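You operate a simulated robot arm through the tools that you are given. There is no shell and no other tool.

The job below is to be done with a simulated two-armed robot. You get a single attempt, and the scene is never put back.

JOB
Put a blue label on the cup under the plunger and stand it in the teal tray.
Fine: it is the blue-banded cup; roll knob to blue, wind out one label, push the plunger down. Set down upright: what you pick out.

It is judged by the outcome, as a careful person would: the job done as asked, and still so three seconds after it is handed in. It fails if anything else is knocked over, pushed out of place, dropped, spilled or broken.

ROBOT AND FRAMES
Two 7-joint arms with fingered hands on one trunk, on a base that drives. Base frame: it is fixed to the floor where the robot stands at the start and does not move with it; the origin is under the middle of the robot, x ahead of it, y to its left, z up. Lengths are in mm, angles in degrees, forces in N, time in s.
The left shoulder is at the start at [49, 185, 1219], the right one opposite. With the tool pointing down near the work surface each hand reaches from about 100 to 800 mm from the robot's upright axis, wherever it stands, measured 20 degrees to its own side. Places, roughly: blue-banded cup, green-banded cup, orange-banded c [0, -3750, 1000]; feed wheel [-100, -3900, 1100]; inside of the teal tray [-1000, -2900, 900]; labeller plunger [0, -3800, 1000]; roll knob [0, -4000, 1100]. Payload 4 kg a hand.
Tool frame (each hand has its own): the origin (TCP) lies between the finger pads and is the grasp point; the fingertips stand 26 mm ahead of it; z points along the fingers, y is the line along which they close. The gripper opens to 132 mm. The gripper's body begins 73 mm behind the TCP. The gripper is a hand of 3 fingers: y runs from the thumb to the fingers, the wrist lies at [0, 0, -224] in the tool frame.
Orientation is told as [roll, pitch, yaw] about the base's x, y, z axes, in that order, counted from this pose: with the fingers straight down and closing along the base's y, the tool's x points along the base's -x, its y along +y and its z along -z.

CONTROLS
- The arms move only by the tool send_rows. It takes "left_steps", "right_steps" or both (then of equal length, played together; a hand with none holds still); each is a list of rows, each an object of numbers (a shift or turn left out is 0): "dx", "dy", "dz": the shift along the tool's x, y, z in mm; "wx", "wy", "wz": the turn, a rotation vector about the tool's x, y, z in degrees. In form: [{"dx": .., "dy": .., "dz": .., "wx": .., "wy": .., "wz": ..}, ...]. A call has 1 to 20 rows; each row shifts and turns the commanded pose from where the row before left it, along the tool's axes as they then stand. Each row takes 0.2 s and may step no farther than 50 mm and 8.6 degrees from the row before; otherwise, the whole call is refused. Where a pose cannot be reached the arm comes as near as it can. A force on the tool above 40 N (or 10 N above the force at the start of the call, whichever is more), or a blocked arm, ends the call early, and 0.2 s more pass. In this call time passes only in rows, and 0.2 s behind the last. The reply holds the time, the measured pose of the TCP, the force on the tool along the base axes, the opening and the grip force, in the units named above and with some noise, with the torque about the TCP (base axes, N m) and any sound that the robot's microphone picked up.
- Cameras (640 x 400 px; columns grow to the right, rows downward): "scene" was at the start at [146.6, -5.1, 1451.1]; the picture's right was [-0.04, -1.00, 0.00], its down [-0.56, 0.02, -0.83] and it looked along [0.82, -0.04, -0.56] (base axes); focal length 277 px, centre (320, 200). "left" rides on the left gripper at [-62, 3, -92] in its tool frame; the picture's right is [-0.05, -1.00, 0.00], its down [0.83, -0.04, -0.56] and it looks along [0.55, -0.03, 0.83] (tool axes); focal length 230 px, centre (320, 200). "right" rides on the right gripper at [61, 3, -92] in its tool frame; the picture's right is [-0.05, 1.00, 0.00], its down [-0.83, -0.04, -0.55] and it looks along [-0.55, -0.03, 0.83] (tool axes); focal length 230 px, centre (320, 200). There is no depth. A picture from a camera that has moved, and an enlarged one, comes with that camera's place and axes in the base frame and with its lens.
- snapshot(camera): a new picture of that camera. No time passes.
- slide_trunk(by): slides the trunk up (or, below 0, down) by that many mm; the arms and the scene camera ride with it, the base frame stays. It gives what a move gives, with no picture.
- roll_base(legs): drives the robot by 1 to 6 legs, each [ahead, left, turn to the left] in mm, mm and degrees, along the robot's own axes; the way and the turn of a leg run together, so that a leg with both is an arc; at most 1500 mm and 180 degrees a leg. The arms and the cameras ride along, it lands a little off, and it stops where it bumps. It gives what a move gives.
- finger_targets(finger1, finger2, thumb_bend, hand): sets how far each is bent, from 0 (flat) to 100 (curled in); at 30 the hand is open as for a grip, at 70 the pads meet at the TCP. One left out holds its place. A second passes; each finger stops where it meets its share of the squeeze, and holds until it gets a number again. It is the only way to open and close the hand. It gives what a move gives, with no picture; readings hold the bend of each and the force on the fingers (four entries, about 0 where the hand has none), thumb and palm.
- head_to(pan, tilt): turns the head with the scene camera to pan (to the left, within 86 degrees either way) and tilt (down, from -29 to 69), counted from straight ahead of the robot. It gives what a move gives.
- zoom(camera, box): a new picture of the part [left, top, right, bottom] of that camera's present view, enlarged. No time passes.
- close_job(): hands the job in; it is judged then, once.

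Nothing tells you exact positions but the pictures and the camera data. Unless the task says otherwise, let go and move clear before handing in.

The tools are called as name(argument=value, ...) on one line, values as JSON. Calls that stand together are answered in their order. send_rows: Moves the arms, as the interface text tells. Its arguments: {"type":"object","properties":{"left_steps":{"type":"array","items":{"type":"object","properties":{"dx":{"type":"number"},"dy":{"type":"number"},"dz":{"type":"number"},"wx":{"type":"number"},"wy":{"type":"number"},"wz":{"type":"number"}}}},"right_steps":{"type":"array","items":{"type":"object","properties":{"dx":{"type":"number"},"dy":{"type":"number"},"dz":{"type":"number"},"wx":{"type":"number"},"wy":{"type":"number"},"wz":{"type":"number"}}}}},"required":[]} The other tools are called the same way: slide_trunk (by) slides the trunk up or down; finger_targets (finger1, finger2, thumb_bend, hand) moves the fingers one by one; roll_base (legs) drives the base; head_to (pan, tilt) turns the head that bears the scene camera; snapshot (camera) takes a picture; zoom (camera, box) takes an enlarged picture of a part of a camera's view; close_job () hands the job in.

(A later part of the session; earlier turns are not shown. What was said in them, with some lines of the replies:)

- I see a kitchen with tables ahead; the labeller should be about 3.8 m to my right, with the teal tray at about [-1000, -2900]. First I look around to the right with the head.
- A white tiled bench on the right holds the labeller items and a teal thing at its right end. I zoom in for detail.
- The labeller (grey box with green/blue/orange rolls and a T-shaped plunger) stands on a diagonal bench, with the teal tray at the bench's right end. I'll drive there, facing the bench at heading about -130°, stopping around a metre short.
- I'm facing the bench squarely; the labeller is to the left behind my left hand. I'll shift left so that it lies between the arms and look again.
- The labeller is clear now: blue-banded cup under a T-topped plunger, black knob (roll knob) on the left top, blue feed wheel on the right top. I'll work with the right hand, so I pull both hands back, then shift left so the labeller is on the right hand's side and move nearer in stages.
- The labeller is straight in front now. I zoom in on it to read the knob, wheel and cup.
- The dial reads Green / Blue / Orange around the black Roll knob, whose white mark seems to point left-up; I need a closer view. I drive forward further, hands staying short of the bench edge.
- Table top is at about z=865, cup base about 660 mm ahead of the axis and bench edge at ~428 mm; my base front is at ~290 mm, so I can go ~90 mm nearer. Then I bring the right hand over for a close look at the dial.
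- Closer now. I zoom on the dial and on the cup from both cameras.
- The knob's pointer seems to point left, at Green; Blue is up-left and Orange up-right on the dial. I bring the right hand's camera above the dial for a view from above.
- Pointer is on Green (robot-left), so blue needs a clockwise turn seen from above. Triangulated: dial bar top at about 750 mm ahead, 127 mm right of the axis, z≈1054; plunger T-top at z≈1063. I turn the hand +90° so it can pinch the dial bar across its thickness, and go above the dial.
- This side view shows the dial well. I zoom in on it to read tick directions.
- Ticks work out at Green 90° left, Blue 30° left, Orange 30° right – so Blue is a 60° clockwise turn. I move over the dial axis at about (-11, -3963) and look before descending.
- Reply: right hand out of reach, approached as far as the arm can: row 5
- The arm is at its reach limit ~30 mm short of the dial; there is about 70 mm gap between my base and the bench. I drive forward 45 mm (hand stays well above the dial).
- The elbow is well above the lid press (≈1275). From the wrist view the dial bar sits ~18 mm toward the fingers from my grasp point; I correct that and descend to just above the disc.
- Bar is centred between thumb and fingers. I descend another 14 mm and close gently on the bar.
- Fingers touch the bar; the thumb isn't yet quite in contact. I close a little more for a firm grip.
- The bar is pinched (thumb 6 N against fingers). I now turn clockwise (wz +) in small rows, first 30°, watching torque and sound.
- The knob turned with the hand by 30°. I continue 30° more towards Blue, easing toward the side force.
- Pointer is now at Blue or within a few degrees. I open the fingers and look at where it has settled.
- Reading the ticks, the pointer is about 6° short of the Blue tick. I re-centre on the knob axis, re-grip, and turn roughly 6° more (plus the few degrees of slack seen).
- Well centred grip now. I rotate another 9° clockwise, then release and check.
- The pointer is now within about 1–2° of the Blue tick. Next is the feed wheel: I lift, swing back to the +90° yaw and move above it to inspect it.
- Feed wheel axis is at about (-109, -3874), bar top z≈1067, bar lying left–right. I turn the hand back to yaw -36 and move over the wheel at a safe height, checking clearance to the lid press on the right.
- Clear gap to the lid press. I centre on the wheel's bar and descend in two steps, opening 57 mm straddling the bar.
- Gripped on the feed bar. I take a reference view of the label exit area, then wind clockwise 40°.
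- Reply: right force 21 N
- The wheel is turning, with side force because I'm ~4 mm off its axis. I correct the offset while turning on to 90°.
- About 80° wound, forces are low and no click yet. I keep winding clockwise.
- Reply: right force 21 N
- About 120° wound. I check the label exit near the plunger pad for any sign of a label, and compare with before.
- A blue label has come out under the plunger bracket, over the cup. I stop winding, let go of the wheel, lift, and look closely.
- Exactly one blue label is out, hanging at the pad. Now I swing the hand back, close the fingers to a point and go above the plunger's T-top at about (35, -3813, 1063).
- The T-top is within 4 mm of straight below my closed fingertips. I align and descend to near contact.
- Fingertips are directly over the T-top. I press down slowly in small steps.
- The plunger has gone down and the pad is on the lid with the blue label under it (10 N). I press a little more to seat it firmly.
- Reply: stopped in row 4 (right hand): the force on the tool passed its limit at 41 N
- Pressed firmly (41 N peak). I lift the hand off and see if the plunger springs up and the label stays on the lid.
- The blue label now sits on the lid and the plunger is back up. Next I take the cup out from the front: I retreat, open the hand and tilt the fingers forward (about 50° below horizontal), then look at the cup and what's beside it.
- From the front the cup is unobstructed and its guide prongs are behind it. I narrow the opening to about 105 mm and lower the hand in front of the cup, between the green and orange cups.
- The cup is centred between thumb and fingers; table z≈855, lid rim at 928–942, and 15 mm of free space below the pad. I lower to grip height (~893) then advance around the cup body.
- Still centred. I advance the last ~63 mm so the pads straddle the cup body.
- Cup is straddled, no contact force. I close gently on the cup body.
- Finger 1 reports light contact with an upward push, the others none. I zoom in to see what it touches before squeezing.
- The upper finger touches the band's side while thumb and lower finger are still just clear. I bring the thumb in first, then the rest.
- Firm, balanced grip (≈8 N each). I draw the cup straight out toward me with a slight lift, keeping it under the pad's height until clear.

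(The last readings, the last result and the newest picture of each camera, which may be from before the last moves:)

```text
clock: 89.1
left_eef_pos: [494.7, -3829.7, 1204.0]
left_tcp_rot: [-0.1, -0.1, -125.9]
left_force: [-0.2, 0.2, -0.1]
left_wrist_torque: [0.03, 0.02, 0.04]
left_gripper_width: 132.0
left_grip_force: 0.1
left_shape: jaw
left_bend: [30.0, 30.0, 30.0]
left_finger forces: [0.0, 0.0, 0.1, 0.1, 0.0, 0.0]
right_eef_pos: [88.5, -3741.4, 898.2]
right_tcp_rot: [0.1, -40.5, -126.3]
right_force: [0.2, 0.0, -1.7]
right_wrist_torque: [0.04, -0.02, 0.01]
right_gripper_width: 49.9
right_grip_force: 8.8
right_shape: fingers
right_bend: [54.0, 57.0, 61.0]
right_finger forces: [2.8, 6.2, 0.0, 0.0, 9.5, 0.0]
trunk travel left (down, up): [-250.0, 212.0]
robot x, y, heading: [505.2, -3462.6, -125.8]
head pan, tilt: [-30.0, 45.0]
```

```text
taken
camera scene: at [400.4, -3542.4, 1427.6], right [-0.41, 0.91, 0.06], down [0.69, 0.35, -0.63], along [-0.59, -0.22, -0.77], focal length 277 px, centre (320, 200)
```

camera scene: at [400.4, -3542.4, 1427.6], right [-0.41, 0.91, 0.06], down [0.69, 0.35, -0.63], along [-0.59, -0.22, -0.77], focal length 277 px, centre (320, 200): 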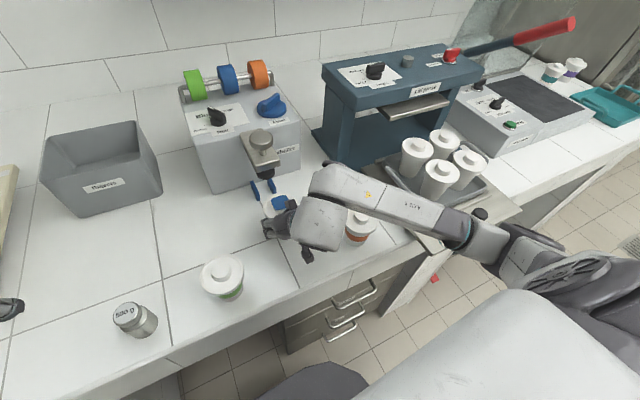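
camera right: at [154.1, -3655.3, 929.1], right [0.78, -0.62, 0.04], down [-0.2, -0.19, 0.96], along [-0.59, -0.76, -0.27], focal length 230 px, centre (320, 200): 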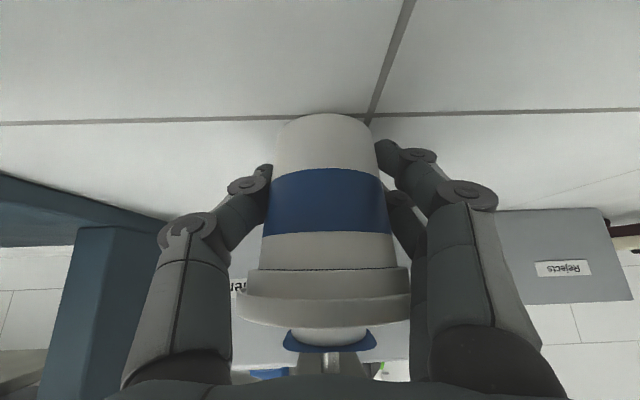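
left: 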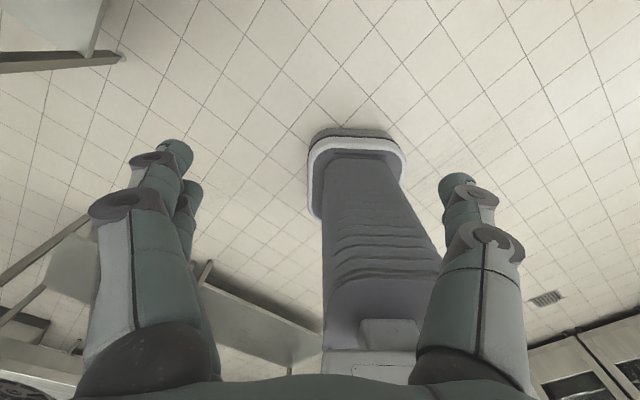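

The cup is out, label on top. I firm the grip slightly and lift straight up with a little further retreat.

finger_targets(hand="right", finger1=62, finger2=65, thumb_bend=68)

send_rows(right_steps=[{"dx": -9, "dz": -18.4}, {"dx": -22, "dz": -33}, {"dx": -22, "dz": -33}, {"dx": -22, "dz": -33}, {"dx": -22, "dz": -33}])

snapshot(camera="right")

snapshot(camera="scene")

```text
clock: 90.1
left_eef_pos: [494.6, -3829.6, 1203.7]
left_tcp_rot: [0.1, -0.1, -125.9]
left_force: [-0.2, -0.2, 0.3]
left_wrist_torque: [0.0, -0.03, -0.01]
left_gripper_width: 132.1
left_grip_force: 0.1
left_shape: jaw
left_bend: [30.0, 30.0, 30.0]
left_finger forces: [0.1, 0.1, 0.1, 0.0, 0.1, 0.1]
right_eef_pos: [87.6, -3741.8, 898.5]
right_tcp_rot: [0.4, -40.5, -126.3]
right_force: [0.2, -0.1, -2.4]
right_wrist_torque: [0.02, 0.0, 0.01]
right_gripper_width: 49.0
right_grip_force: 13.5
right_shape: fingers
right_bend: [54.0, 58.0, 62.0]
right_finger forces: [5.9, 7.5, 0.0, 0.0, 13.8, 0.0]
trunk travel left (down, up): [-250.0, 212.0]
robot x, y, heading: [506.5, -3461.3, -125.8]
head pan, tilt: [-30.0, 45.0]
```

```text
clock: 91.3
left_eef_pos: [495.0, -3832.3, 1203.6]
left_tcp_rot: [0.0, 0.0, -126.0]
left_force: [0.4, -0.8, -0.3]
left_wrist_torque: [-0.01, 0.04, 0.0]
left_gripper_width: 131.7
left_grip_force: 0.0
left_shape: jaw
left_bend: [30.0, 30.0, 30.0]
left_finger forces: [0.1, 0.0, 0.0, 0.1, 0.0, 0.0]
right_eef_pos: [101.1, -3722.2, 1073.4]
right_tcp_rot: [0.2, -40.4, -126.2]
right_force: [-0.3, 1.1, -1.8]
right_wrist_torque: [0.03, 0.03, 0.0]
right_gripper_width: 48.9
right_grip_force: 13.3
right_shape: fingers
right_bend: [54.0, 58.0, 62.0]
right_finger forces: [6.0, 7.4, 0.1, 0.0, 13.8, 0.0]
trunk travel left (down, up): [-250.0, 212.0]
robot x, y, heading: [502.8, -3465.5, -125.9]
head pan, tilt: [-30.0, 45.0]
```

```text
taken
camera right: at [167.2, -3636.6, 1104.5], right [0.78, -0.62, 0.04], down [-0.2, -0.19, 0.96], along [-0.59, -0.76, -0.27], focal length 230 px, centre (320, 200)
```

right: 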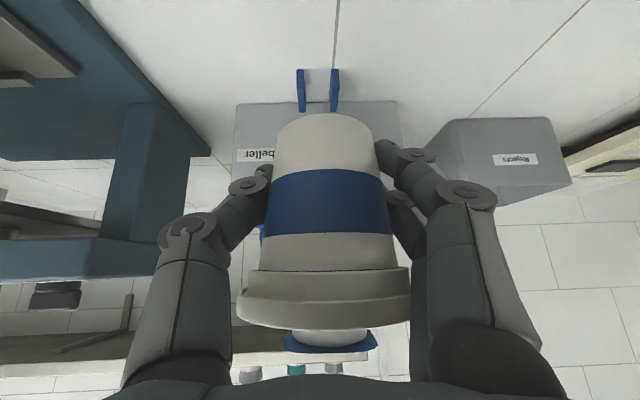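

```text
taken
camera scene: at [400.3, -3543.9, 1427.5], right [-0.41, 0.91, 0.06], down [0.69, 0.35, -0.63], along [-0.59, -0.22, -0.77], focal length 277 px, centre (320, 200)
```

scene: 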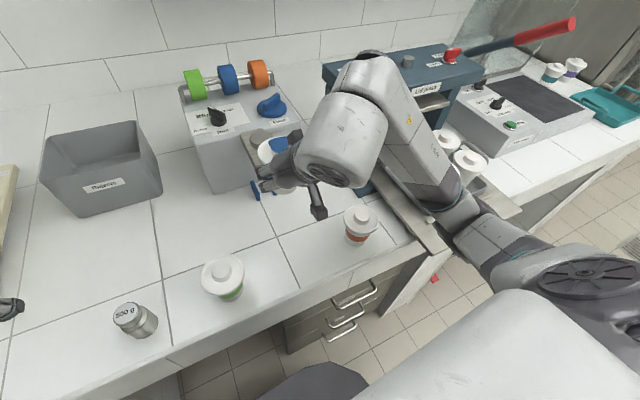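

The cup is lifted clear, weight is light and steady. I back the base off 400 mm from the bench and then strafe right ~1350 mm to stand before the teal tray near (-1000, -2900).

roll_base(legs=[[-400, 0, 0]])

snapshot(camera="right")

head_to(pan=-50, tilt=30)

snapshot(camera="scene")

```text
clock: 93.8
left_eef_pos: [730.2, -3503.8, 1204.0]
left_tcp_rot: [0.1, 0.0, -126.6]
left_force: [0.7, 0.2, -0.5]
left_wrist_torque: [0.02, -0.02, 0.02]
left_gripper_width: 131.9
left_grip_force: 0.1
left_shape: jaw
left_bend: [30.0, 30.0, 30.0]
left_finger forces: [0.1, 0.0, 0.1, 0.0, 0.1, 0.0]
right_eef_pos: [338.9, -3389.5, 1073.3]
right_tcp_rot: [0.3, -40.3, -126.9]
right_force: [0.5, -0.3, -1.0]
right_wrist_torque: [0.03, 0.02, 0.0]
right_gripper_width: 48.7
right_grip_force: 13.5
right_shape: fingers
right_bend: [54.0, 58.0, 62.0]
right_finger forces: [5.8, 7.3, 0.0, 0.0, 13.7, 0.0]
trunk travel left (down, up): [-250.0, 212.0]
robot x, y, heading: [745.1, -3139.0, -126.4]
head pan, tilt: [-30.0, 45.0]
```

```text
taken
camera right: at [404.4, -3305.0, 1104.0], right [0.78, -0.63, 0.04], down [-0.2, -0.19, 0.96], along [-0.6, -0.75, -0.27], focal length 230 px, centre (320, 200)
```

right: 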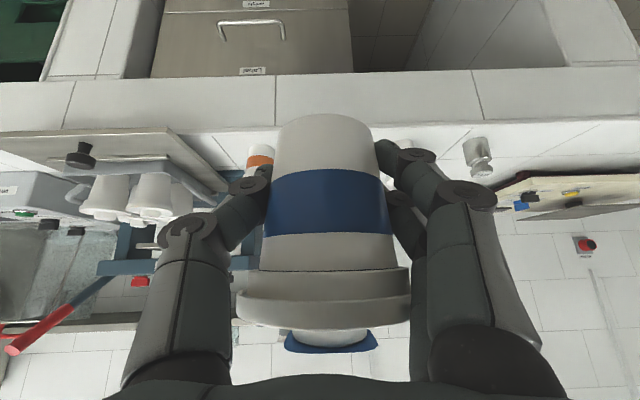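

```text
clock: 94.7
left_eef_pos: [730.3, -3503.6, 1204.2]
left_tcp_rot: [0.0, 0.0, -126.7]
left_force: [0.6, 0.5, 1.2]
left_wrist_torque: [0.03, -0.02, 0.0]
left_gripper_width: 131.8
left_grip_force: 0.1
left_shape: jaw
left_bend: [30.0, 30.0, 30.0]
left_finger forces: [0.1, 0.0, 0.0, 0.1, 0.0, 0.1]
right_eef_pos: [337.8, -3389.8, 1073.3]
right_tcp_rot: [0.3, -40.4, -126.9]
right_force: [-1.0, 0.2, -1.9]
right_wrist_torque: [0.03, 0.05, 0.0]
right_gripper_width: 48.8
right_grip_force: 12.9
right_shape: fingers
right_bend: [54.0, 58.0, 62.0]
right_finger forces: [5.9, 7.2, 0.0, 0.0, 13.7, 0.0]
trunk travel left (down, up): [-250.0, 212.0]
robot x, y, heading: [744.0, -3137.3, -126.9]
head pan, tilt: [-50.0, 30.0]
```

```text
taken
camera scene: at [621.4, -3190.1, 1451.3], right [-0.06, 0.99, 0.09], down [0.56, 0.11, -0.82], along [-0.83, 0.0, -0.56], focal length 277 px, centre (320, 200)
```

scene: 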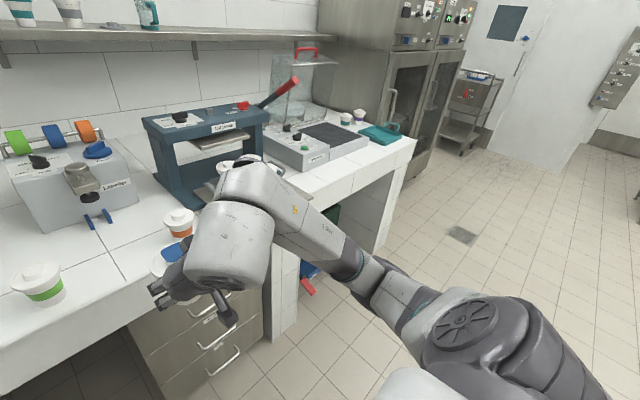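

The way to the right is clear floor. I strafe right to face the tray.

roll_base(legs=[[0, -1370, 1.5]])

head_to(pan=-10, tilt=35)

snapshot(camera="scene")

snapshot(camera="right")

```text
clock: 101.6
left_eef_pos: [-392.8, -2712.8, 1204.7]
left_tcp_rot: [0.0, 0.1, -122.5]
left_force: [0.2, -1.1, 0.8]
left_wrist_torque: [-0.01, 0.03, 0.04]
left_gripper_width: 132.0
left_grip_force: 0.0
left_shape: jaw
left_bend: [30.0, 30.0, 30.0]
left_finger forces: [0.1, 0.0, 0.1, 0.0, 0.0, 0.0]
right_eef_pos: [-791.9, -2627.9, 1071.9]
right_tcp_rot: [0.3, -40.4, -122.9]
right_force: [-0.4, 0.2, -1.6]
right_wrist_torque: [0.01, 0.03, -0.03]
right_gripper_width: 49.0
right_grip_force: 13.1
right_shape: fingers
right_bend: [54.0, 58.0, 62.0]
right_finger forces: [6.2, 7.0, 0.1, 0.0, 13.6, 0.0]
trunk travel left (down, up): [-250.0, 212.0]
robot x, y, heading: [-399.2, -2348.6, -122.5]
head pan, tilt: [-50.0, 30.0]
```

```text
clock: 102.7
left_eef_pos: [-393.5, -2713.8, 1204.5]
left_tcp_rot: [0.0, 0.1, -122.5]
left_force: [-0.9, -0.1, 0.2]
left_wrist_torque: [0.0, 0.0, 0.0]
left_gripper_width: 132.0
left_grip_force: 0.1
left_shape: jaw
left_bend: [30.0, 30.0, 30.0]
left_finger forces: [0.0, 0.0, 0.1, 0.1, 0.1, 0.0]
right_eef_pos: [-792.4, -2628.6, 1073.7]
right_tcp_rot: [0.2, -40.4, -122.9]
right_force: [0.2, 0.4, -1.7]
right_wrist_torque: [0.04, 0.0, 0.02]
right_gripper_width: 49.1
right_grip_force: 13.3
right_shape: fingers
right_bend: [54.0, 58.0, 62.0]
right_finger forces: [6.0, 7.0, 0.0, 0.0, 13.6, 0.0]
trunk travel left (down, up): [-250.0, 212.0]
robot x, y, heading: [-403.3, -2347.5, -122.5]
head pan, tilt: [-10.0, 35.0]
```

```text
taken
camera scene: at [-492.7, -2460.9, 1440.3], right [-0.74, 0.67, 0.02], down [0.44, 0.5, -0.75], along [-0.51, -0.54, -0.66], focal length 277 px, centre (320, 200)
```

scene: 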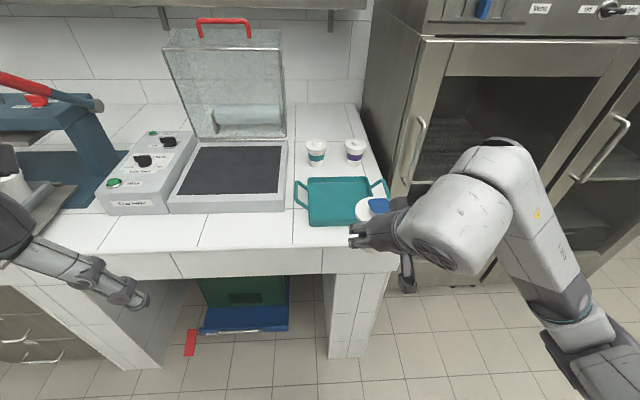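

```text
taken
camera right: at [-731.5, -2539.2, 1104.1], right [0.82, -0.57, 0.04], down [-0.19, -0.2, 0.96], along [-0.54, -0.79, -0.27], focal length 230 px, centre (320, 200)
```

right: 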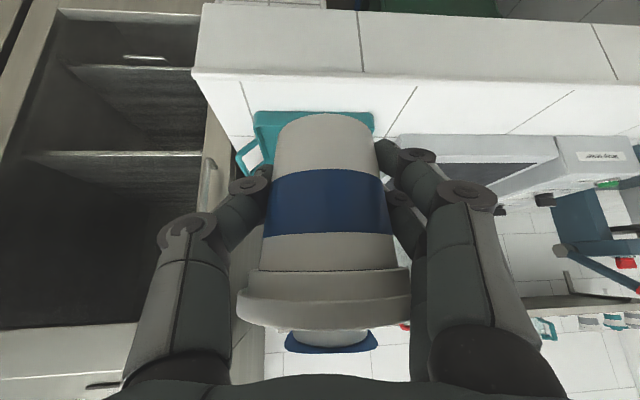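

The teal tray is ahead-right, centre about (-987, -2893), with the oven front well behind my elbow. I drive forward 260 mm so the tray comes within reach.

roll_base(legs=[[260, 0, 0]])

head_to(pan=-20, tilt=50)

snapshot(camera="scene")

snapshot(camera="right")

```text
clock: 104.6
left_eef_pos: [-539.0, -2939.7, 1203.5]
left_tcp_rot: [0.0, 0.0, -122.7]
left_force: [-0.5, -0.1, -0.1]
left_wrist_torque: [0.0, -0.02, 0.05]
left_gripper_width: 131.9
left_grip_force: 0.1
left_shape: jaw
left_bend: [30.0, 30.0, 30.0]
left_finger forces: [0.0, 0.0, 0.0, 0.0, 0.1, 0.0]
right_eef_pos: [-937.7, -2853.1, 1073.8]
right_tcp_rot: [0.3, -40.5, -123.0]
right_force: [0.3, -0.7, -1.5]
right_wrist_torque: [0.01, 0.03, -0.01]
right_gripper_width: 48.8
right_grip_force: 13.6
right_shape: fingers
right_bend: [54.0, 58.0, 62.0]
right_finger forces: [6.1, 7.0, 0.0, 0.0, 13.6, 0.0]
trunk travel left (down, up): [-250.0, 212.0]
robot x, y, heading: [-546.9, -2574.8, -122.8]
head pan, tilt: [-10.0, 35.0]
```

```text
clock: 105.4
left_eef_pos: [-539.8, -2939.6, 1204.3]
left_tcp_rot: [0.0, 0.0, -122.8]
left_force: [-0.3, -0.7, -0.8]
left_wrist_torque: [0.01, -0.02, -0.06]
left_gripper_width: 132.0
left_grip_force: 0.0
left_shape: jaw
left_bend: [30.0, 30.0, 30.0]
left_finger forces: [0.0, 0.0, 0.1, 0.1, 0.1, 0.0]
right_eef_pos: [-937.8, -2852.5, 1073.0]
right_tcp_rot: [0.3, -40.4, -123.1]
right_force: [0.9, 0.9, -2.1]
right_wrist_torque: [0.01, 0.03, -0.05]
right_gripper_width: 48.9
right_grip_force: 13.3
right_shape: fingers
right_bend: [54.0, 58.0, 62.0]
right_finger forces: [6.1, 7.0, 0.0, 0.0, 13.6, 0.0]
trunk travel left (down, up): [-250.0, 212.0]
robot x, y, heading: [-546.8, -2573.6, -122.7]
head pan, tilt: [-20.0, 50.0]
```

```text
taken
camera scene: at [-637.9, -2666.7, 1420.4], right [-0.61, 0.79, 0.04], down [0.65, 0.52, -0.56], along [-0.46, -0.31, -0.83], focal length 277 px, centre (320, 200)
```

scene: 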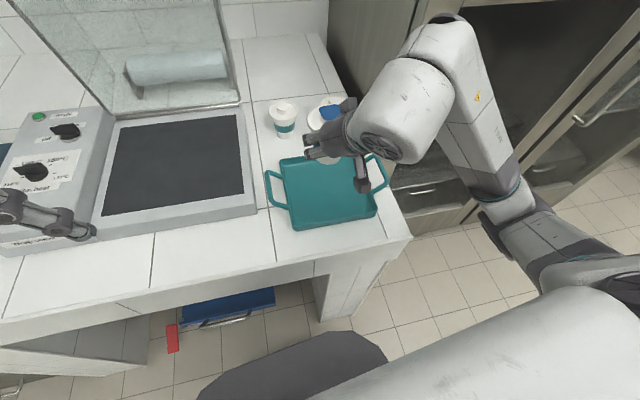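

```text
taken
camera right: at [-876.9, -2763.7, 1104.0], right [0.82, -0.58, 0.04], down [-0.19, -0.2, 0.96], along [-0.55, -0.79, -0.27], focal length 230 px, centre (320, 200)
```

right: 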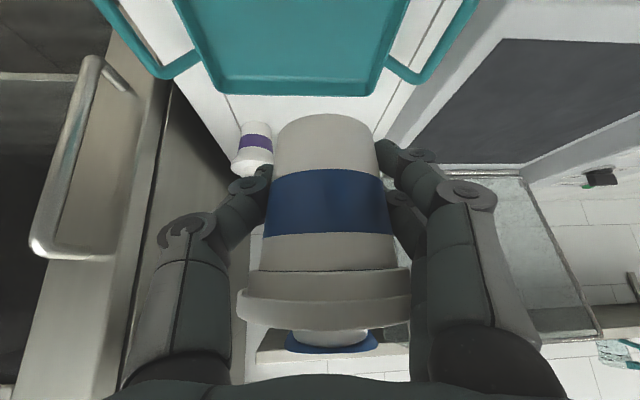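

Tray centre works out at about (-980, -2872), its back row of cups well behind. I shift the cup over the tray centre and lower to about 50 mm above its floor, then check.

send_rows(right_steps=[{"dx": -11, "dz": 9.4, "dy": -12.5}, {"dx": -11, "dz": 9.4, "dy": -12.5}, {"dx": 19.4, "dz": 22.9}, {"dx": 19.4, "dz": 22.9}, {"dx": 19.4, "dz": 22.9}, {"dx": 19.4, "dz": 22.9}])

snapshot(camera="scene")

snapshot(camera="right")

```text
clock: 106.8
left_eef_pos: [-539.3, -2940.3, 1204.1]
left_tcp_rot: [0.1, -0.2, -122.8]
left_force: [0.2, -0.3, -0.3]
left_wrist_torque: [-0.03, 0.02, 0.01]
left_gripper_width: 131.8
left_grip_force: 0.0
left_shape: jaw
left_bend: [30.0, 30.0, 30.0]
left_finger forces: [0.1, 0.0, 0.1, 0.0, 0.1, 0.1]
right_eef_pos: [-972.7, -2860.6, 950.7]
right_tcp_rot: [0.2, -40.6, -123.2]
right_force: [-0.4, 0.0, -2.1]
right_wrist_torque: [0.0, 0.02, -0.01]
right_gripper_width: 48.6
right_grip_force: 13.1
right_shape: fingers
right_bend: [54.0, 58.0, 62.0]
right_finger forces: [6.1, 6.8, 0.1, 0.0, 13.6, 0.1]
trunk travel left (down, up): [-250.0, 212.0]
robot x, y, heading: [-547.1, -2570.6, -122.8]
head pan, tilt: [-20.0, 50.0]
```

```text
taken
camera scene: at [-638.0, -2666.0, 1420.4], right [-0.61, 0.79, 0.04], down [0.65, 0.52, -0.56], along [-0.46, -0.31, -0.83], focal length 277 px, centre (320, 200)
```

scene: 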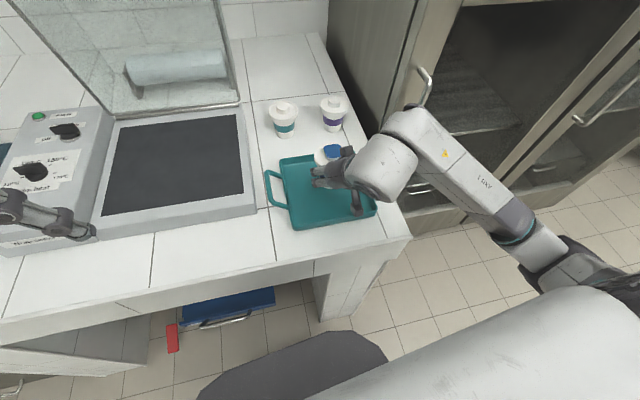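

```text
taken
camera right: at [-912.1, -2772.7, 982.2], right [0.82, -0.58, 0.04], down [-0.19, -0.2, 0.96], along [-0.55, -0.79, -0.27], focal length 230 px, centre (320, 200)
```

right: 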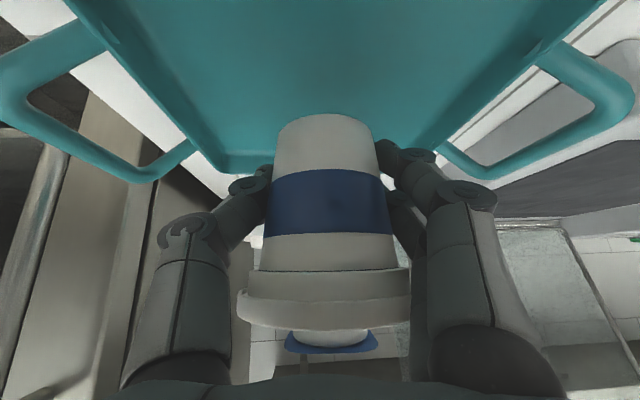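

The cup is centred over the tray both ways. I lower it to just above the floor.

send_rows(right_steps=[{"dx": 9.1, "dz": 10.7}, {"dx": 9.1, "dz": 10.7}, {"dx": 6.5, "dz": 7.6}, {"dx": 2, "dz": 2.3}])

snapshot(camera="right")

zoom(camera="scene", box=[240, 100, 440, 250])

```text
clock: 107.8
left_eef_pos: [-538.1, -2939.6, 1204.1]
left_tcp_rot: [0.0, -0.1, -122.8]
left_force: [-0.2, -1.6, 0.4]
left_wrist_torque: [0.05, 0.04, 0.01]
left_gripper_width: 131.9
left_grip_force: 0.1
left_shape: jaw
left_bend: [30.0, 30.0, 30.0]
left_finger forces: [0.0, 0.0, 0.1, 0.1, 0.0, 0.0]
right_eef_pos: [-974.3, -2862.9, 911.5]
right_tcp_rot: [0.2, -40.5, -123.1]
right_force: [-0.6, -0.3, -1.9]
right_wrist_torque: [0.01, 0.03, -0.01]
right_gripper_width: 48.7
right_grip_force: 13.5
right_shape: fingers
right_bend: [54.0, 58.0, 62.0]
right_finger forces: [6.0, 6.8, 0.0, 0.0, 13.5, 0.0]
trunk travel left (down, up): [-250.0, 212.0]
robot x, y, heading: [-546.7, -2574.3, -122.8]
head pan, tilt: [-20.0, 50.0]
```

```text
taken
camera right: at [-913.3, -2774.1, 942.5], right [0.82, -0.58, 0.04], down [-0.19, -0.2, 0.96], along [-0.55, -0.79, -0.27], focal length 230 px, centre (320, 200)
```

right: 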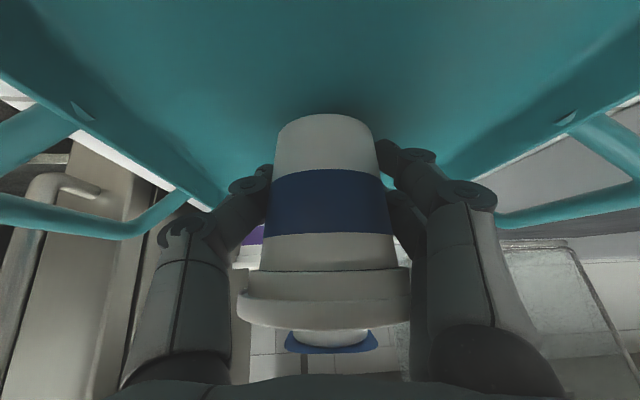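

```text
2.67 times, centred on (340, 175) of scene
camera zoom: at [-637.8, -2666.2, 1420.4], right [-0.61, 0.79, 0.04], down [0.65, 0.52, -0.56], along [-0.46, -0.31, -0.83], focal length 739 px, centre (267, 267)
```

zoom: 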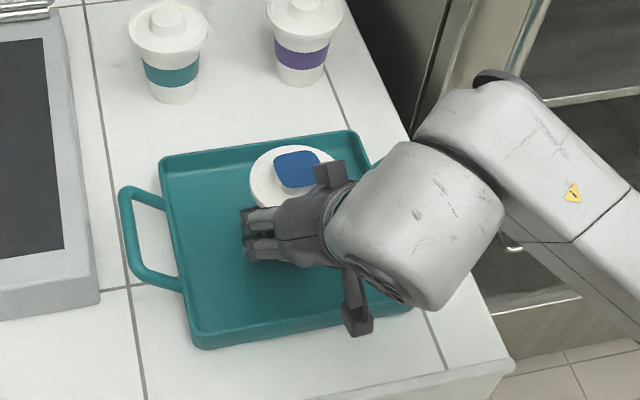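

The cup hangs inside the tray. I lower in 2 mm steps until it touches.

send_rows(right_steps=[{"dx": 1.3, "dz": 1.52}, {"dx": 1.3, "dz": 1.52}, {"dx": 1.3, "dz": 1.52}])

send_rows(right_steps=[{"dx": 1.0, "dz": 1.14}, {"dx": 1.0, "dz": 1.14}])

```text
clock: 108.6
left_eef_pos: [-539.5, -2939.7, 1203.2]
left_tcp_rot: [0.0, -0.1, -122.8]
left_force: [0.6, 0.3, 0.4]
left_wrist_torque: [0.02, -0.01, 0.01]
left_gripper_width: 131.7
left_grip_force: 0.0
left_shape: jaw
left_bend: [30.0, 30.0, 30.0]
left_finger forces: [0.0, 0.1, 0.0, 0.0, 0.0, 0.0]
right_eef_pos: [-974.2, -2863.7, 905.5]
right_tcp_rot: [0.2, -40.3, -123.1]
right_force: [0.6, -0.1, -1.2]
right_wrist_torque: [0.0, -0.03, 0.05]
right_gripper_width: 48.6
right_grip_force: 12.9
right_shape: fingers
right_bend: [54.0, 58.0, 62.0]
right_finger forces: [6.0, 6.7, 0.0, 0.0, 13.6, 0.1]
trunk travel left (down, up): [-250.0, 212.0]
robot x, y, heading: [-544.0, -2573.9, -122.4]
head pan, tilt: [-20.0, 50.0]
```

```text
clock: 109.2
left_eef_pos: [-538.5, -2939.3, 1204.4]
left_tcp_rot: [0.1, -0.1, -122.7]
left_force: [0.6, -0.1, -0.2]
left_wrist_torque: [0.02, 0.01, -0.01]
left_gripper_width: 131.8
left_grip_force: 0.1
left_shape: jaw
left_bend: [30.0, 30.0, 30.0]
left_finger forces: [0.0, 0.1, 0.0, 0.0, 0.0, 0.1]
right_eef_pos: [-975.3, -2864.4, 901.5]
right_tcp_rot: [0.2, -40.5, -123.2]
right_force: [0.0, 0.2, -1.4]
right_wrist_torque: [0.02, 0.02, 0.0]
right_gripper_width: 48.7
right_grip_force: 13.2
right_shape: fingers
right_bend: [54.0, 58.0, 62.0]
right_finger forces: [6.1, 6.6, 0.1, 0.1, 13.5, 0.0]
trunk travel left (down, up): [-250.0, 212.0]
robot x, y, heading: [-544.6, -2574.2, -122.8]
head pan, tilt: [-20.0, 50.0]
```

send_rows(right_steps=[{"dx": 0.65, "dz": 0.76}, {"dx": 0.65, "dz": 0.76}])

snapshot(camera="right")

```text
clock: 109.8
left_eef_pos: [-538.1, -2938.9, 1204.1]
left_tcp_rot: [0.0, -0.1, -122.8]
left_force: [-0.2, 0.3, 0.5]
left_wrist_torque: [-0.02, 0.03, 0.03]
left_gripper_width: 131.8
left_grip_force: 0.0
left_shape: jaw
left_bend: [30.0, 30.0, 30.0]
left_finger forces: [0.1, 0.0, 0.0, 0.1, 0.0, 0.1]
right_eef_pos: [-973.5, -2862.5, 900.7]
right_tcp_rot: [0.3, -40.6, -123.1]
right_force: [-1.1, -1.4, 4.9]
right_wrist_torque: [-0.21, -0.17, -0.05]
right_gripper_width: 48.7
right_grip_force: 16.6
right_shape: fingers
right_bend: [55.0, 58.0, 62.0]
right_finger forces: [13.1, 6.5, 0.0, 0.0, 13.7, 0.0]
trunk travel left (down, up): [-250.0, 212.0]
robot x, y, heading: [-549.0, -2574.9, -122.7]
head pan, tilt: [-20.0, 50.0]
```

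```text
taken
camera right: at [-912.2, -2773.9, 931.5], right [0.82, -0.58, 0.04], down [-0.19, -0.2, 0.96], along [-0.55, -0.79, -0.27], focal length 230 px, centre (320, 200)
```

right: 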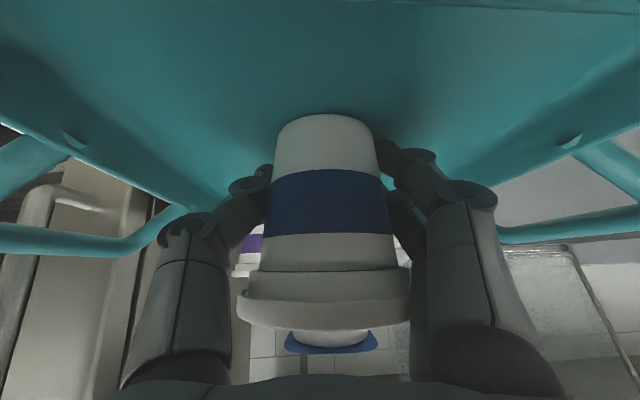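

Upward contact (≈+6 N change): finger 1's tip and the cup base are at the tray floor. I ease the grip open gradually so the cup settles.

finger_targets(hand="right", finger1=52, finger2=55, thumb_bend=59)

snapshot(camera="right")

```text
clock: 110.8
left_eef_pos: [-539.3, -2940.4, 1204.5]
left_tcp_rot: [0.0, -0.1, -122.8]
left_force: [-0.3, -0.3, 0.4]
left_wrist_torque: [0.03, 0.0, -0.02]
left_gripper_width: 131.7
left_grip_force: 0.0
left_shape: jaw
left_bend: [30.0, 30.0, 30.0]
left_finger forces: [0.0, 0.0, 0.0, 0.0, 0.1, 0.0]
right_eef_pos: [-973.9, -2862.2, 901.5]
right_tcp_rot: [0.4, -40.6, -123.1]
right_force: [-3.0, -0.9, 11.3]
right_wrist_torque: [-0.32, -0.18, -0.08]
right_gripper_width: 51.4
right_grip_force: 7.7
right_shape: fingers
right_bend: [54.0, 55.0, 58.0]
right_finger forces: [12.4, 0.6, 0.1, 0.1, 2.0, 0.0]
trunk travel left (down, up): [-250.0, 212.0]
robot x, y, heading: [-545.8, -2572.5, -122.6]
head pan, tilt: [-20.0, 50.0]
```

```text
taken
camera right: at [-912.4, -2773.6, 931.5], right [0.82, -0.58, 0.04], down [-0.19, -0.2, 0.96], along [-0.55, -0.79, -0.27], focal length 230 px, centre (320, 200)
```

right: 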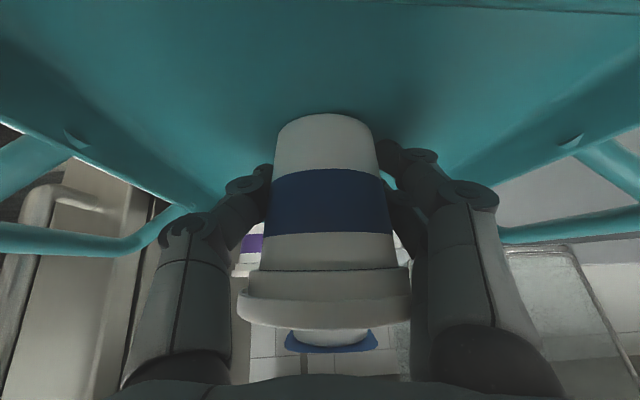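

Finger 1's tip presses the tray floor as it straightens. I hold finger 1 back, open thumb and finger 2 first, then lift a few mm before opening finger 1.

finger_targets(hand="right", finger1=55, finger2=50, thumb_bend=52)

snapshot(camera="right")

zoom(camera="scene", box=[240, 100, 440, 250])

```text
clock: 111.8
left_eef_pos: [-538.7, -2939.9, 1204.2]
left_tcp_rot: [0.0, 0.0, -122.8]
left_force: [-0.1, 0.1, -0.3]
left_wrist_torque: [0.02, 0.0, -0.03]
left_gripper_width: 131.8
left_grip_force: 0.1
left_shape: jaw
left_bend: [30.0, 30.0, 30.0]
left_finger forces: [0.0, 0.0, 0.1, 0.1, 0.0, 0.0]
right_eef_pos: [-973.4, -2862.4, 902.4]
right_tcp_rot: [0.3, -40.6, -123.1]
right_force: [0.6, -3.1, 11.3]
right_wrist_torque: [-0.46, -0.37, -0.09]
right_gripper_width: 58.6
right_grip_force: 6.3
right_shape: fingers
right_bend: [55.0, 50.0, 52.0]
right_finger forces: [12.5, 0.0, 0.0, 0.0, 0.0, 0.0]
trunk travel left (down, up): [-250.0, 212.0]
robot x, y, heading: [-547.3, -2575.5, -122.9]
head pan, tilt: [-20.0, 50.0]
```

```text
taken
camera right: at [-911.8, -2773.7, 931.5], right [0.82, -0.58, 0.04], down [-0.19, -0.2, 0.96], along [-0.55, -0.79, -0.27], focal length 230 px, centre (320, 200)
```

right: 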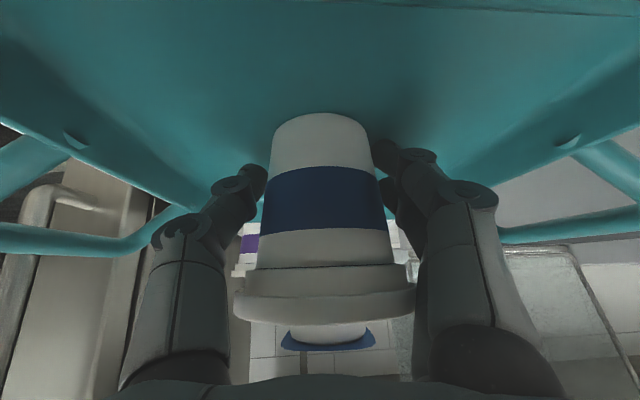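

```text
2.67 times, centred on (340, 175) of scene
camera zoom: at [-636.8, -2665.9, 1420.5], right [-0.61, 0.79, 0.04], down [0.65, 0.52, -0.56], along [-0.46, -0.31, -0.83], focal length 739 px, centre (267, 267)
```

zoom: 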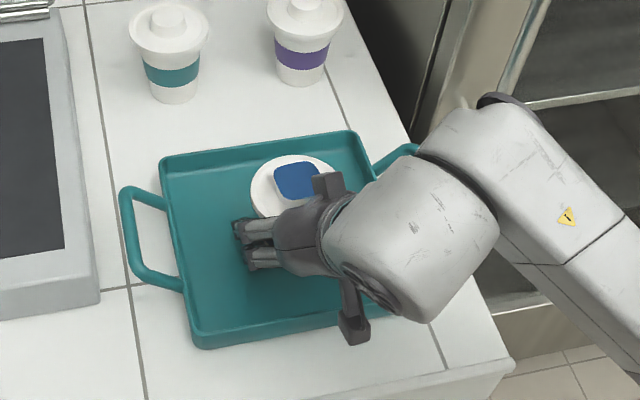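

The cup stands free of thumb and finger 2. I lift the hand ~4 mm to unload finger 1, then open it.

send_rows(right_steps=[{"dx": -1.3, "dz": -1.52}, {"dx": -1.3, "dz": -1.52}])

finger_targets(hand="right", finger1=50, finger2=46, thumb_bend=48)

snapshot(camera="right")

```text
clock: 112.4
left_eef_pos: [-540.1, -2940.8, 1203.9]
left_tcp_rot: [0.1, -0.1, -122.8]
left_force: [0.9, 0.0, -0.5]
left_wrist_torque: [0.02, 0.01, 0.01]
left_gripper_width: 131.9
left_grip_force: 0.1
left_shape: jaw
left_bend: [30.0, 30.0, 30.0]
left_finger forces: [0.1, 0.0, 0.0, 0.1, 0.0, 0.0]
right_eef_pos: [-974.8, -2863.0, 905.1]
right_tcp_rot: [0.2, -40.3, -123.1]
right_force: [0.2, -0.1, 0.2]
right_wrist_torque: [0.01, 0.02, -0.03]
right_gripper_width: 56.9
right_grip_force: 0.1
right_shape: fingers
right_bend: [54.0, 50.0, 52.0]
right_finger forces: [0.2, 0.0, 0.1, 0.1, 0.0, 0.0]
trunk travel left (down, up): [-250.0, 212.0]
robot x, y, heading: [-546.5, -2572.7, -122.8]
head pan, tilt: [-20.0, 50.0]
```

```text
clock: 113.4
left_eef_pos: [-538.3, -2940.1, 1204.8]
left_tcp_rot: [0.0, -0.1, -122.8]
left_force: [0.6, -0.7, 0.3]
left_wrist_torque: [-0.01, 0.01, 0.0]
left_gripper_width: 131.9
left_grip_force: 0.0
left_shape: jaw
left_bend: [30.0, 30.0, 30.0]
left_finger forces: [0.1, 0.1, 0.0, 0.0, 0.0, 0.0]
right_eef_pos: [-973.3, -2862.7, 905.3]
right_tcp_rot: [0.2, -40.6, -123.1]
right_force: [0.3, -0.5, -0.5]
right_wrist_torque: [0.0, -0.01, -0.02]
right_gripper_width: 70.4
right_grip_force: 0.1
right_shape: fingers
right_bend: [50.0, 46.0, 48.0]
right_finger forces: [0.0, 0.0, 0.1, 0.0, 0.0, 0.0]
trunk travel left (down, up): [-250.0, 212.0]
robot x, y, heading: [-544.5, -2572.0, -122.7]
head pan, tilt: [-20.0, 50.0]
```

```text
taken
camera right: at [-912.6, -2774.5, 935.9], right [0.82, -0.58, 0.04], down [-0.19, -0.2, 0.96], along [-0.55, -0.79, -0.27], focal length 230 px, centre (320, 200)
```

right: 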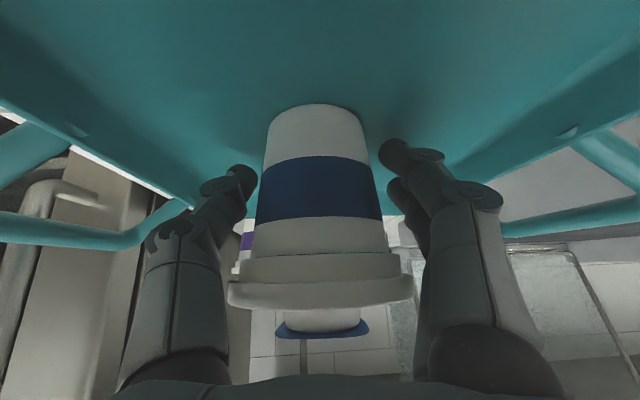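

The cup stands free on the tray floor. I open wider and withdraw up-and-back along the finger direction.

finger_targets(hand="right", finger1=38, finger2=38, thumb_bend=38)

send_rows(right_steps=[{"dz": -12}, {"dz": -20}, {"dz": -30}, {"dz": -40}, {"dz": -40}, {"dz": -40}])

snapshot(camera="right")

snapshot(camera="scene")

```text
clock: 114.4
left_eef_pos: [-539.7, -2940.2, 1204.8]
left_tcp_rot: [0.0, 0.0, -122.8]
left_force: [1.7, 0.0, -0.3]
left_wrist_torque: [0.01, -0.01, -0.01]
left_gripper_width: 131.7
left_grip_force: 0.1
left_shape: jaw
left_bend: [30.0, 30.0, 30.0]
left_finger forces: [0.0, 0.1, 0.0, 0.0, 0.0, 0.0]
right_eef_pos: [-973.3, -2863.3, 905.3]
right_tcp_rot: [0.3, -40.6, -123.1]
right_force: [0.4, 0.5, 0.4]
right_wrist_torque: [-0.01, 0.01, 0.03]
right_gripper_width: 107.5
right_grip_force: 0.0
right_shape: fingers
right_bend: [38.0, 38.0, 38.0]
right_finger forces: [0.0, 0.1, 0.1, 0.0, 0.1, 0.0]
trunk travel left (down, up): [-250.0, 212.0]
robot x, y, heading: [-547.4, -2572.2, -122.7]
head pan, tilt: [-20.0, 50.0]
```

```text
clock: 115.8
left_eef_pos: [-538.7, -2940.1, 1203.5]
left_tcp_rot: [0.0, 0.0, -122.8]
left_force: [0.0, 0.2, 0.1]
left_wrist_torque: [0.05, -0.03, 0.01]
left_gripper_width: 132.0
left_grip_force: 0.0
left_shape: jaw
left_bend: [30.0, 30.0, 30.0]
left_finger forces: [0.0, 0.0, 0.1, 0.1, 0.1, 0.0]
right_eef_pos: [-949.2, -2825.8, 959.0]
right_tcp_rot: [0.3, -40.4, -123.1]
right_force: [0.6, 0.1, 0.0]
right_wrist_torque: [-0.04, -0.01, -0.03]
right_gripper_width: 108.2
right_grip_force: 0.1
right_shape: fingers
right_bend: [38.0, 38.0, 38.0]
right_finger forces: [0.0, 0.0, 0.1, 0.1, 0.1, 0.0]
right hand out of reach, approached as far as the arm can: row 4, 5, 6
trunk travel left (down, up): [-250.0, 212.0]
robot x, y, heading: [-544.5, -2573.6, -122.6]
head pan, tilt: [-20.0, 50.0]
```

```text
taken
camera right: at [-887.6, -2737.7, 990.5], right [0.82, -0.58, 0.04], down [-0.19, -0.2, 0.96], along [-0.55, -0.79, -0.27], focal length 230 px, centre (320, 200)
```

right: 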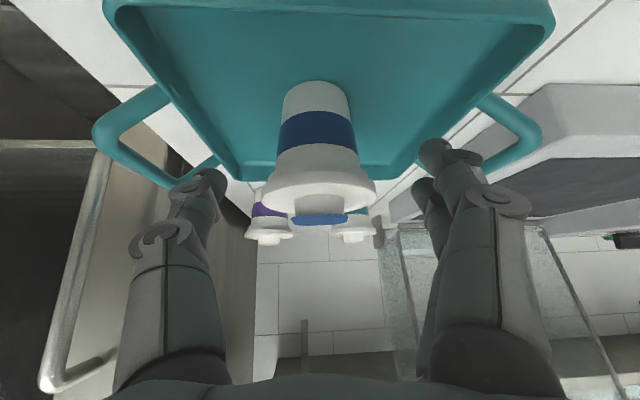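

```text
taken
camera scene: at [-638.1, -2666.6, 1420.3], right [-0.61, 0.79, 0.04], down [0.65, 0.52, -0.55], along [-0.46, -0.31, -0.83], focal length 277 px, centre (320, 200)
```

scene: 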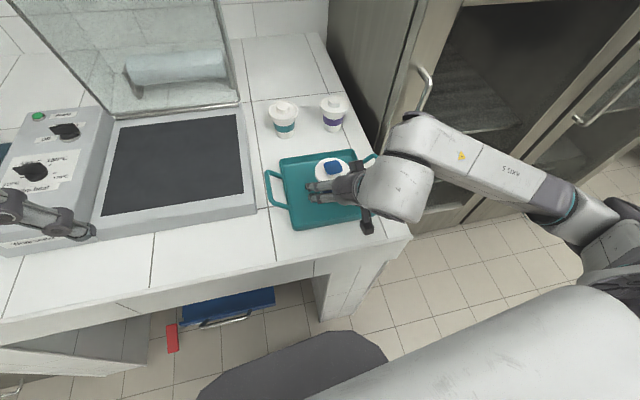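

The cup stands upright in the tray, label on its lid. I raise the hand straight up and clear.

send_rows(right_steps=[{"dx": -19.4, "dz": -22.9}, {"dx": -19.4, "dz": -22.9}, {"dx": -19.4, "dz": -22.9}, {"dx": -19.4, "dz": -22.9}, {"dx": -19.4, "dz": -22.9}])

snapshot(camera="right")

snapshot(camera="scene")

```text
clock: 117.0
left_eef_pos: [-538.8, -2939.6, 1204.1]
left_tcp_rot: [0.0, -0.1, -122.8]
left_force: [0.1, 0.6, 0.0]
left_wrist_torque: [0.01, 0.0, 0.03]
left_gripper_width: 131.7
left_grip_force: 0.0
left_shape: jaw
left_bend: [30.0, 30.0, 30.0]
left_finger forces: [0.0, 0.0, 0.1, 0.0, 0.0, 0.1]
right_eef_pos: [-947.2, -2825.7, 1112.7]
right_tcp_rot: [0.1, -40.3, -123.1]
right_force: [0.2, 0.3, -0.6]
right_wrist_torque: [-0.01, 0.01, 0.02]
right_gripper_width: 108.3
right_grip_force: 0.0
right_shape: fingers
right_bend: [38.0, 38.0, 38.0]
right_finger forces: [0.0, 0.1, 0.0, 0.1, 0.0, 0.0]
trunk travel left (down, up): [-250.0, 212.0]
robot x, y, heading: [-547.9, -2573.3, -122.7]
head pan, tilt: [-20.0, 50.0]
```

```text
taken
camera right: at [-885.8, -2737.0, 1143.4], right [0.82, -0.58, 0.04], down [-0.19, -0.2, 0.96], along [-0.55, -0.79, -0.27], focal length 230 px, centre (320, 200)
```

right: 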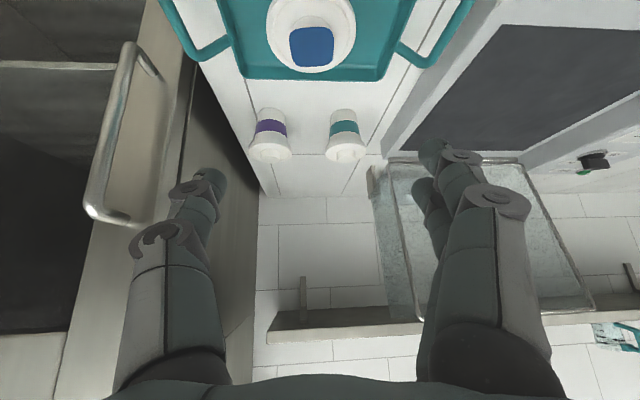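

```text
taken
camera scene: at [-637.4, -2666.9, 1420.4], right [-0.61, 0.79, 0.04], down [0.65, 0.52, -0.55], along [-0.46, -0.31, -0.83], focal length 277 px, centre (320, 200)
```

scene: 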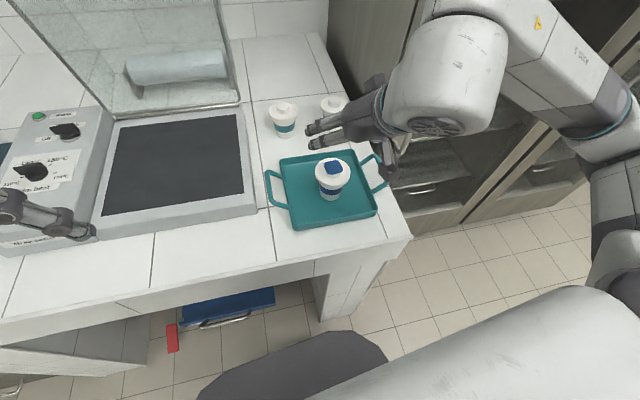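

The cup stands upright in the middle of the tray, tray unmoved. I back the base away and take a last look at the tray and the rest of the bench.

roll_base(legs=[[-350, 0, 0]])

zoom(camera="scene", box=[220, 20, 420, 145])

head_to(pan=45, tilt=20)

snapshot(camera="scene")

```text
clock: 119.2
left_eef_pos: [-351.8, -2649.3, 1203.8]
left_tcp_rot: [0.1, 0.0, -122.5]
left_force: [0.6, 0.3, 0.4]
left_wrist_torque: [0.0, 0.0, 0.01]
left_gripper_width: 131.6
left_grip_force: 0.0
left_shape: jaw
left_bend: [30.0, 30.0, 30.0]
left_finger forces: [0.1, 0.1, 0.0, 0.1, 0.1, 0.0]
right_eef_pos: [-760.4, -2535.7, 1112.9]
right_tcp_rot: [0.3, -40.4, -123.0]
right_force: [0.0, -0.3, -0.9]
right_wrist_torque: [-0.01, -0.02, -0.01]
right_gripper_width: 108.1
right_grip_force: 0.1
right_shape: fingers
right_bend: [38.0, 38.0, 38.0]
right_finger forces: [0.0, 0.1, 0.0, 0.0, 0.0, 0.0]
trunk travel left (down, up): [-250.0, 212.0]
robot x, y, heading: [-360.7, -2283.7, -122.5]
head pan, tilt: [-20.0, 50.0]
```

```text
3.20 times, centred on (320, 82) of scene
camera zoom: at [-451.6, -2376.2, 1420.3], right [-0.61, 0.79, 0.04], down [0.65, 0.53, -0.55], along [-0.46, -0.31, -0.83], focal length 886 px, centre (320, 576)
```

zoom: 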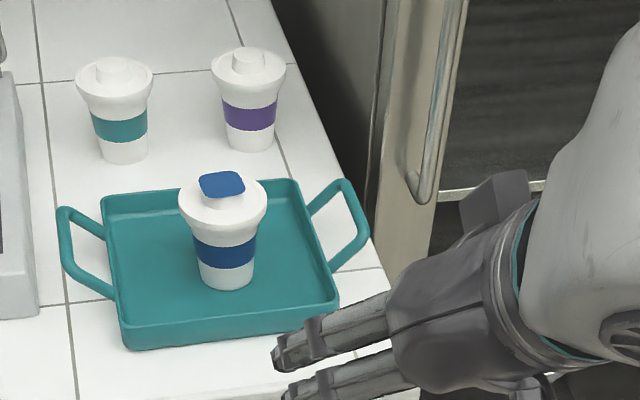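

```text
clock: 120.6
left_eef_pos: [-351.9, -2648.9, 1204.0]
left_tcp_rot: [0.0, -0.1, -122.4]
left_force: [-0.6, 0.6, 0.6]
left_wrist_torque: [0.04, 0.0, -0.04]
left_gripper_width: 132.0
left_grip_force: 0.1
left_shape: jaw
left_bend: [30.0, 30.0, 30.0]
left_finger forces: [0.1, 0.1, 0.0, 0.0, 0.0, 0.0]
right_eef_pos: [-760.1, -2536.3, 1113.2]
right_tcp_rot: [0.3, -40.4, -122.9]
right_force: [-0.5, 0.1, 0.0]
right_wrist_torque: [0.02, 0.0, 0.01]
right_gripper_width: 108.2
right_grip_force: 0.0
right_shape: fingers
right_bend: [38.0, 38.0, 38.0]
right_finger forces: [0.0, 0.0, 0.1, 0.0, 0.1, 0.0]
trunk travel left (down, up): [-250.0, 212.0]
robot x, y, heading: [-363.5, -2279.6, -122.5]
head pan, tilt: [45.0, 20.0]
```

```text
taken
camera scene: at [-373.2, -2424.7, 1466.4], right [-0.97, -0.21, -0.08], down [-0.02, 0.42, -0.91], along [0.23, -0.88, -0.42], focal length 277 px, centre (320, 200)
```

scene: 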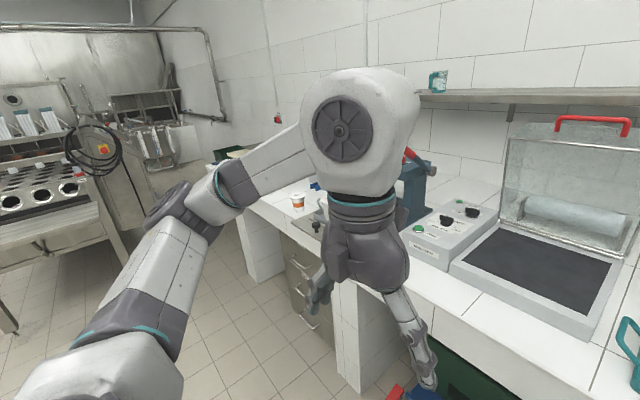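

The blue-banded cup stands upright in the teal tray with the blue label on its lid. The tray and the cups next to it haven't moved, and both hands are empty and clear, so I'm handing in the job.

close_job()

```text
The job is handed in.
```

I put a blue label on the blue-banded cup's lid and stood the cup upright in the middle of the teal tray. The job is handed in.

- **Labelling:** I turned the roll knob from Green to Blue and wound out one blue label. I then pushed the plunger down firmly, which stuck the label to the lid.
- **Moving the cup:** I drew it out from under the plunger, carried it to the tray and set it down.
- **Rest of the bench:** I saw nothing knocked over. The tray and the teal- and purple-banded cups behind it were where they had been. In the last picture my left arm hid most of the labeller area. The green- and orange-banded cups were in place when I last saw them clearly, as I left the labeller.
- **At hand-in:** both hands were empty, and I had backed away from the bench.
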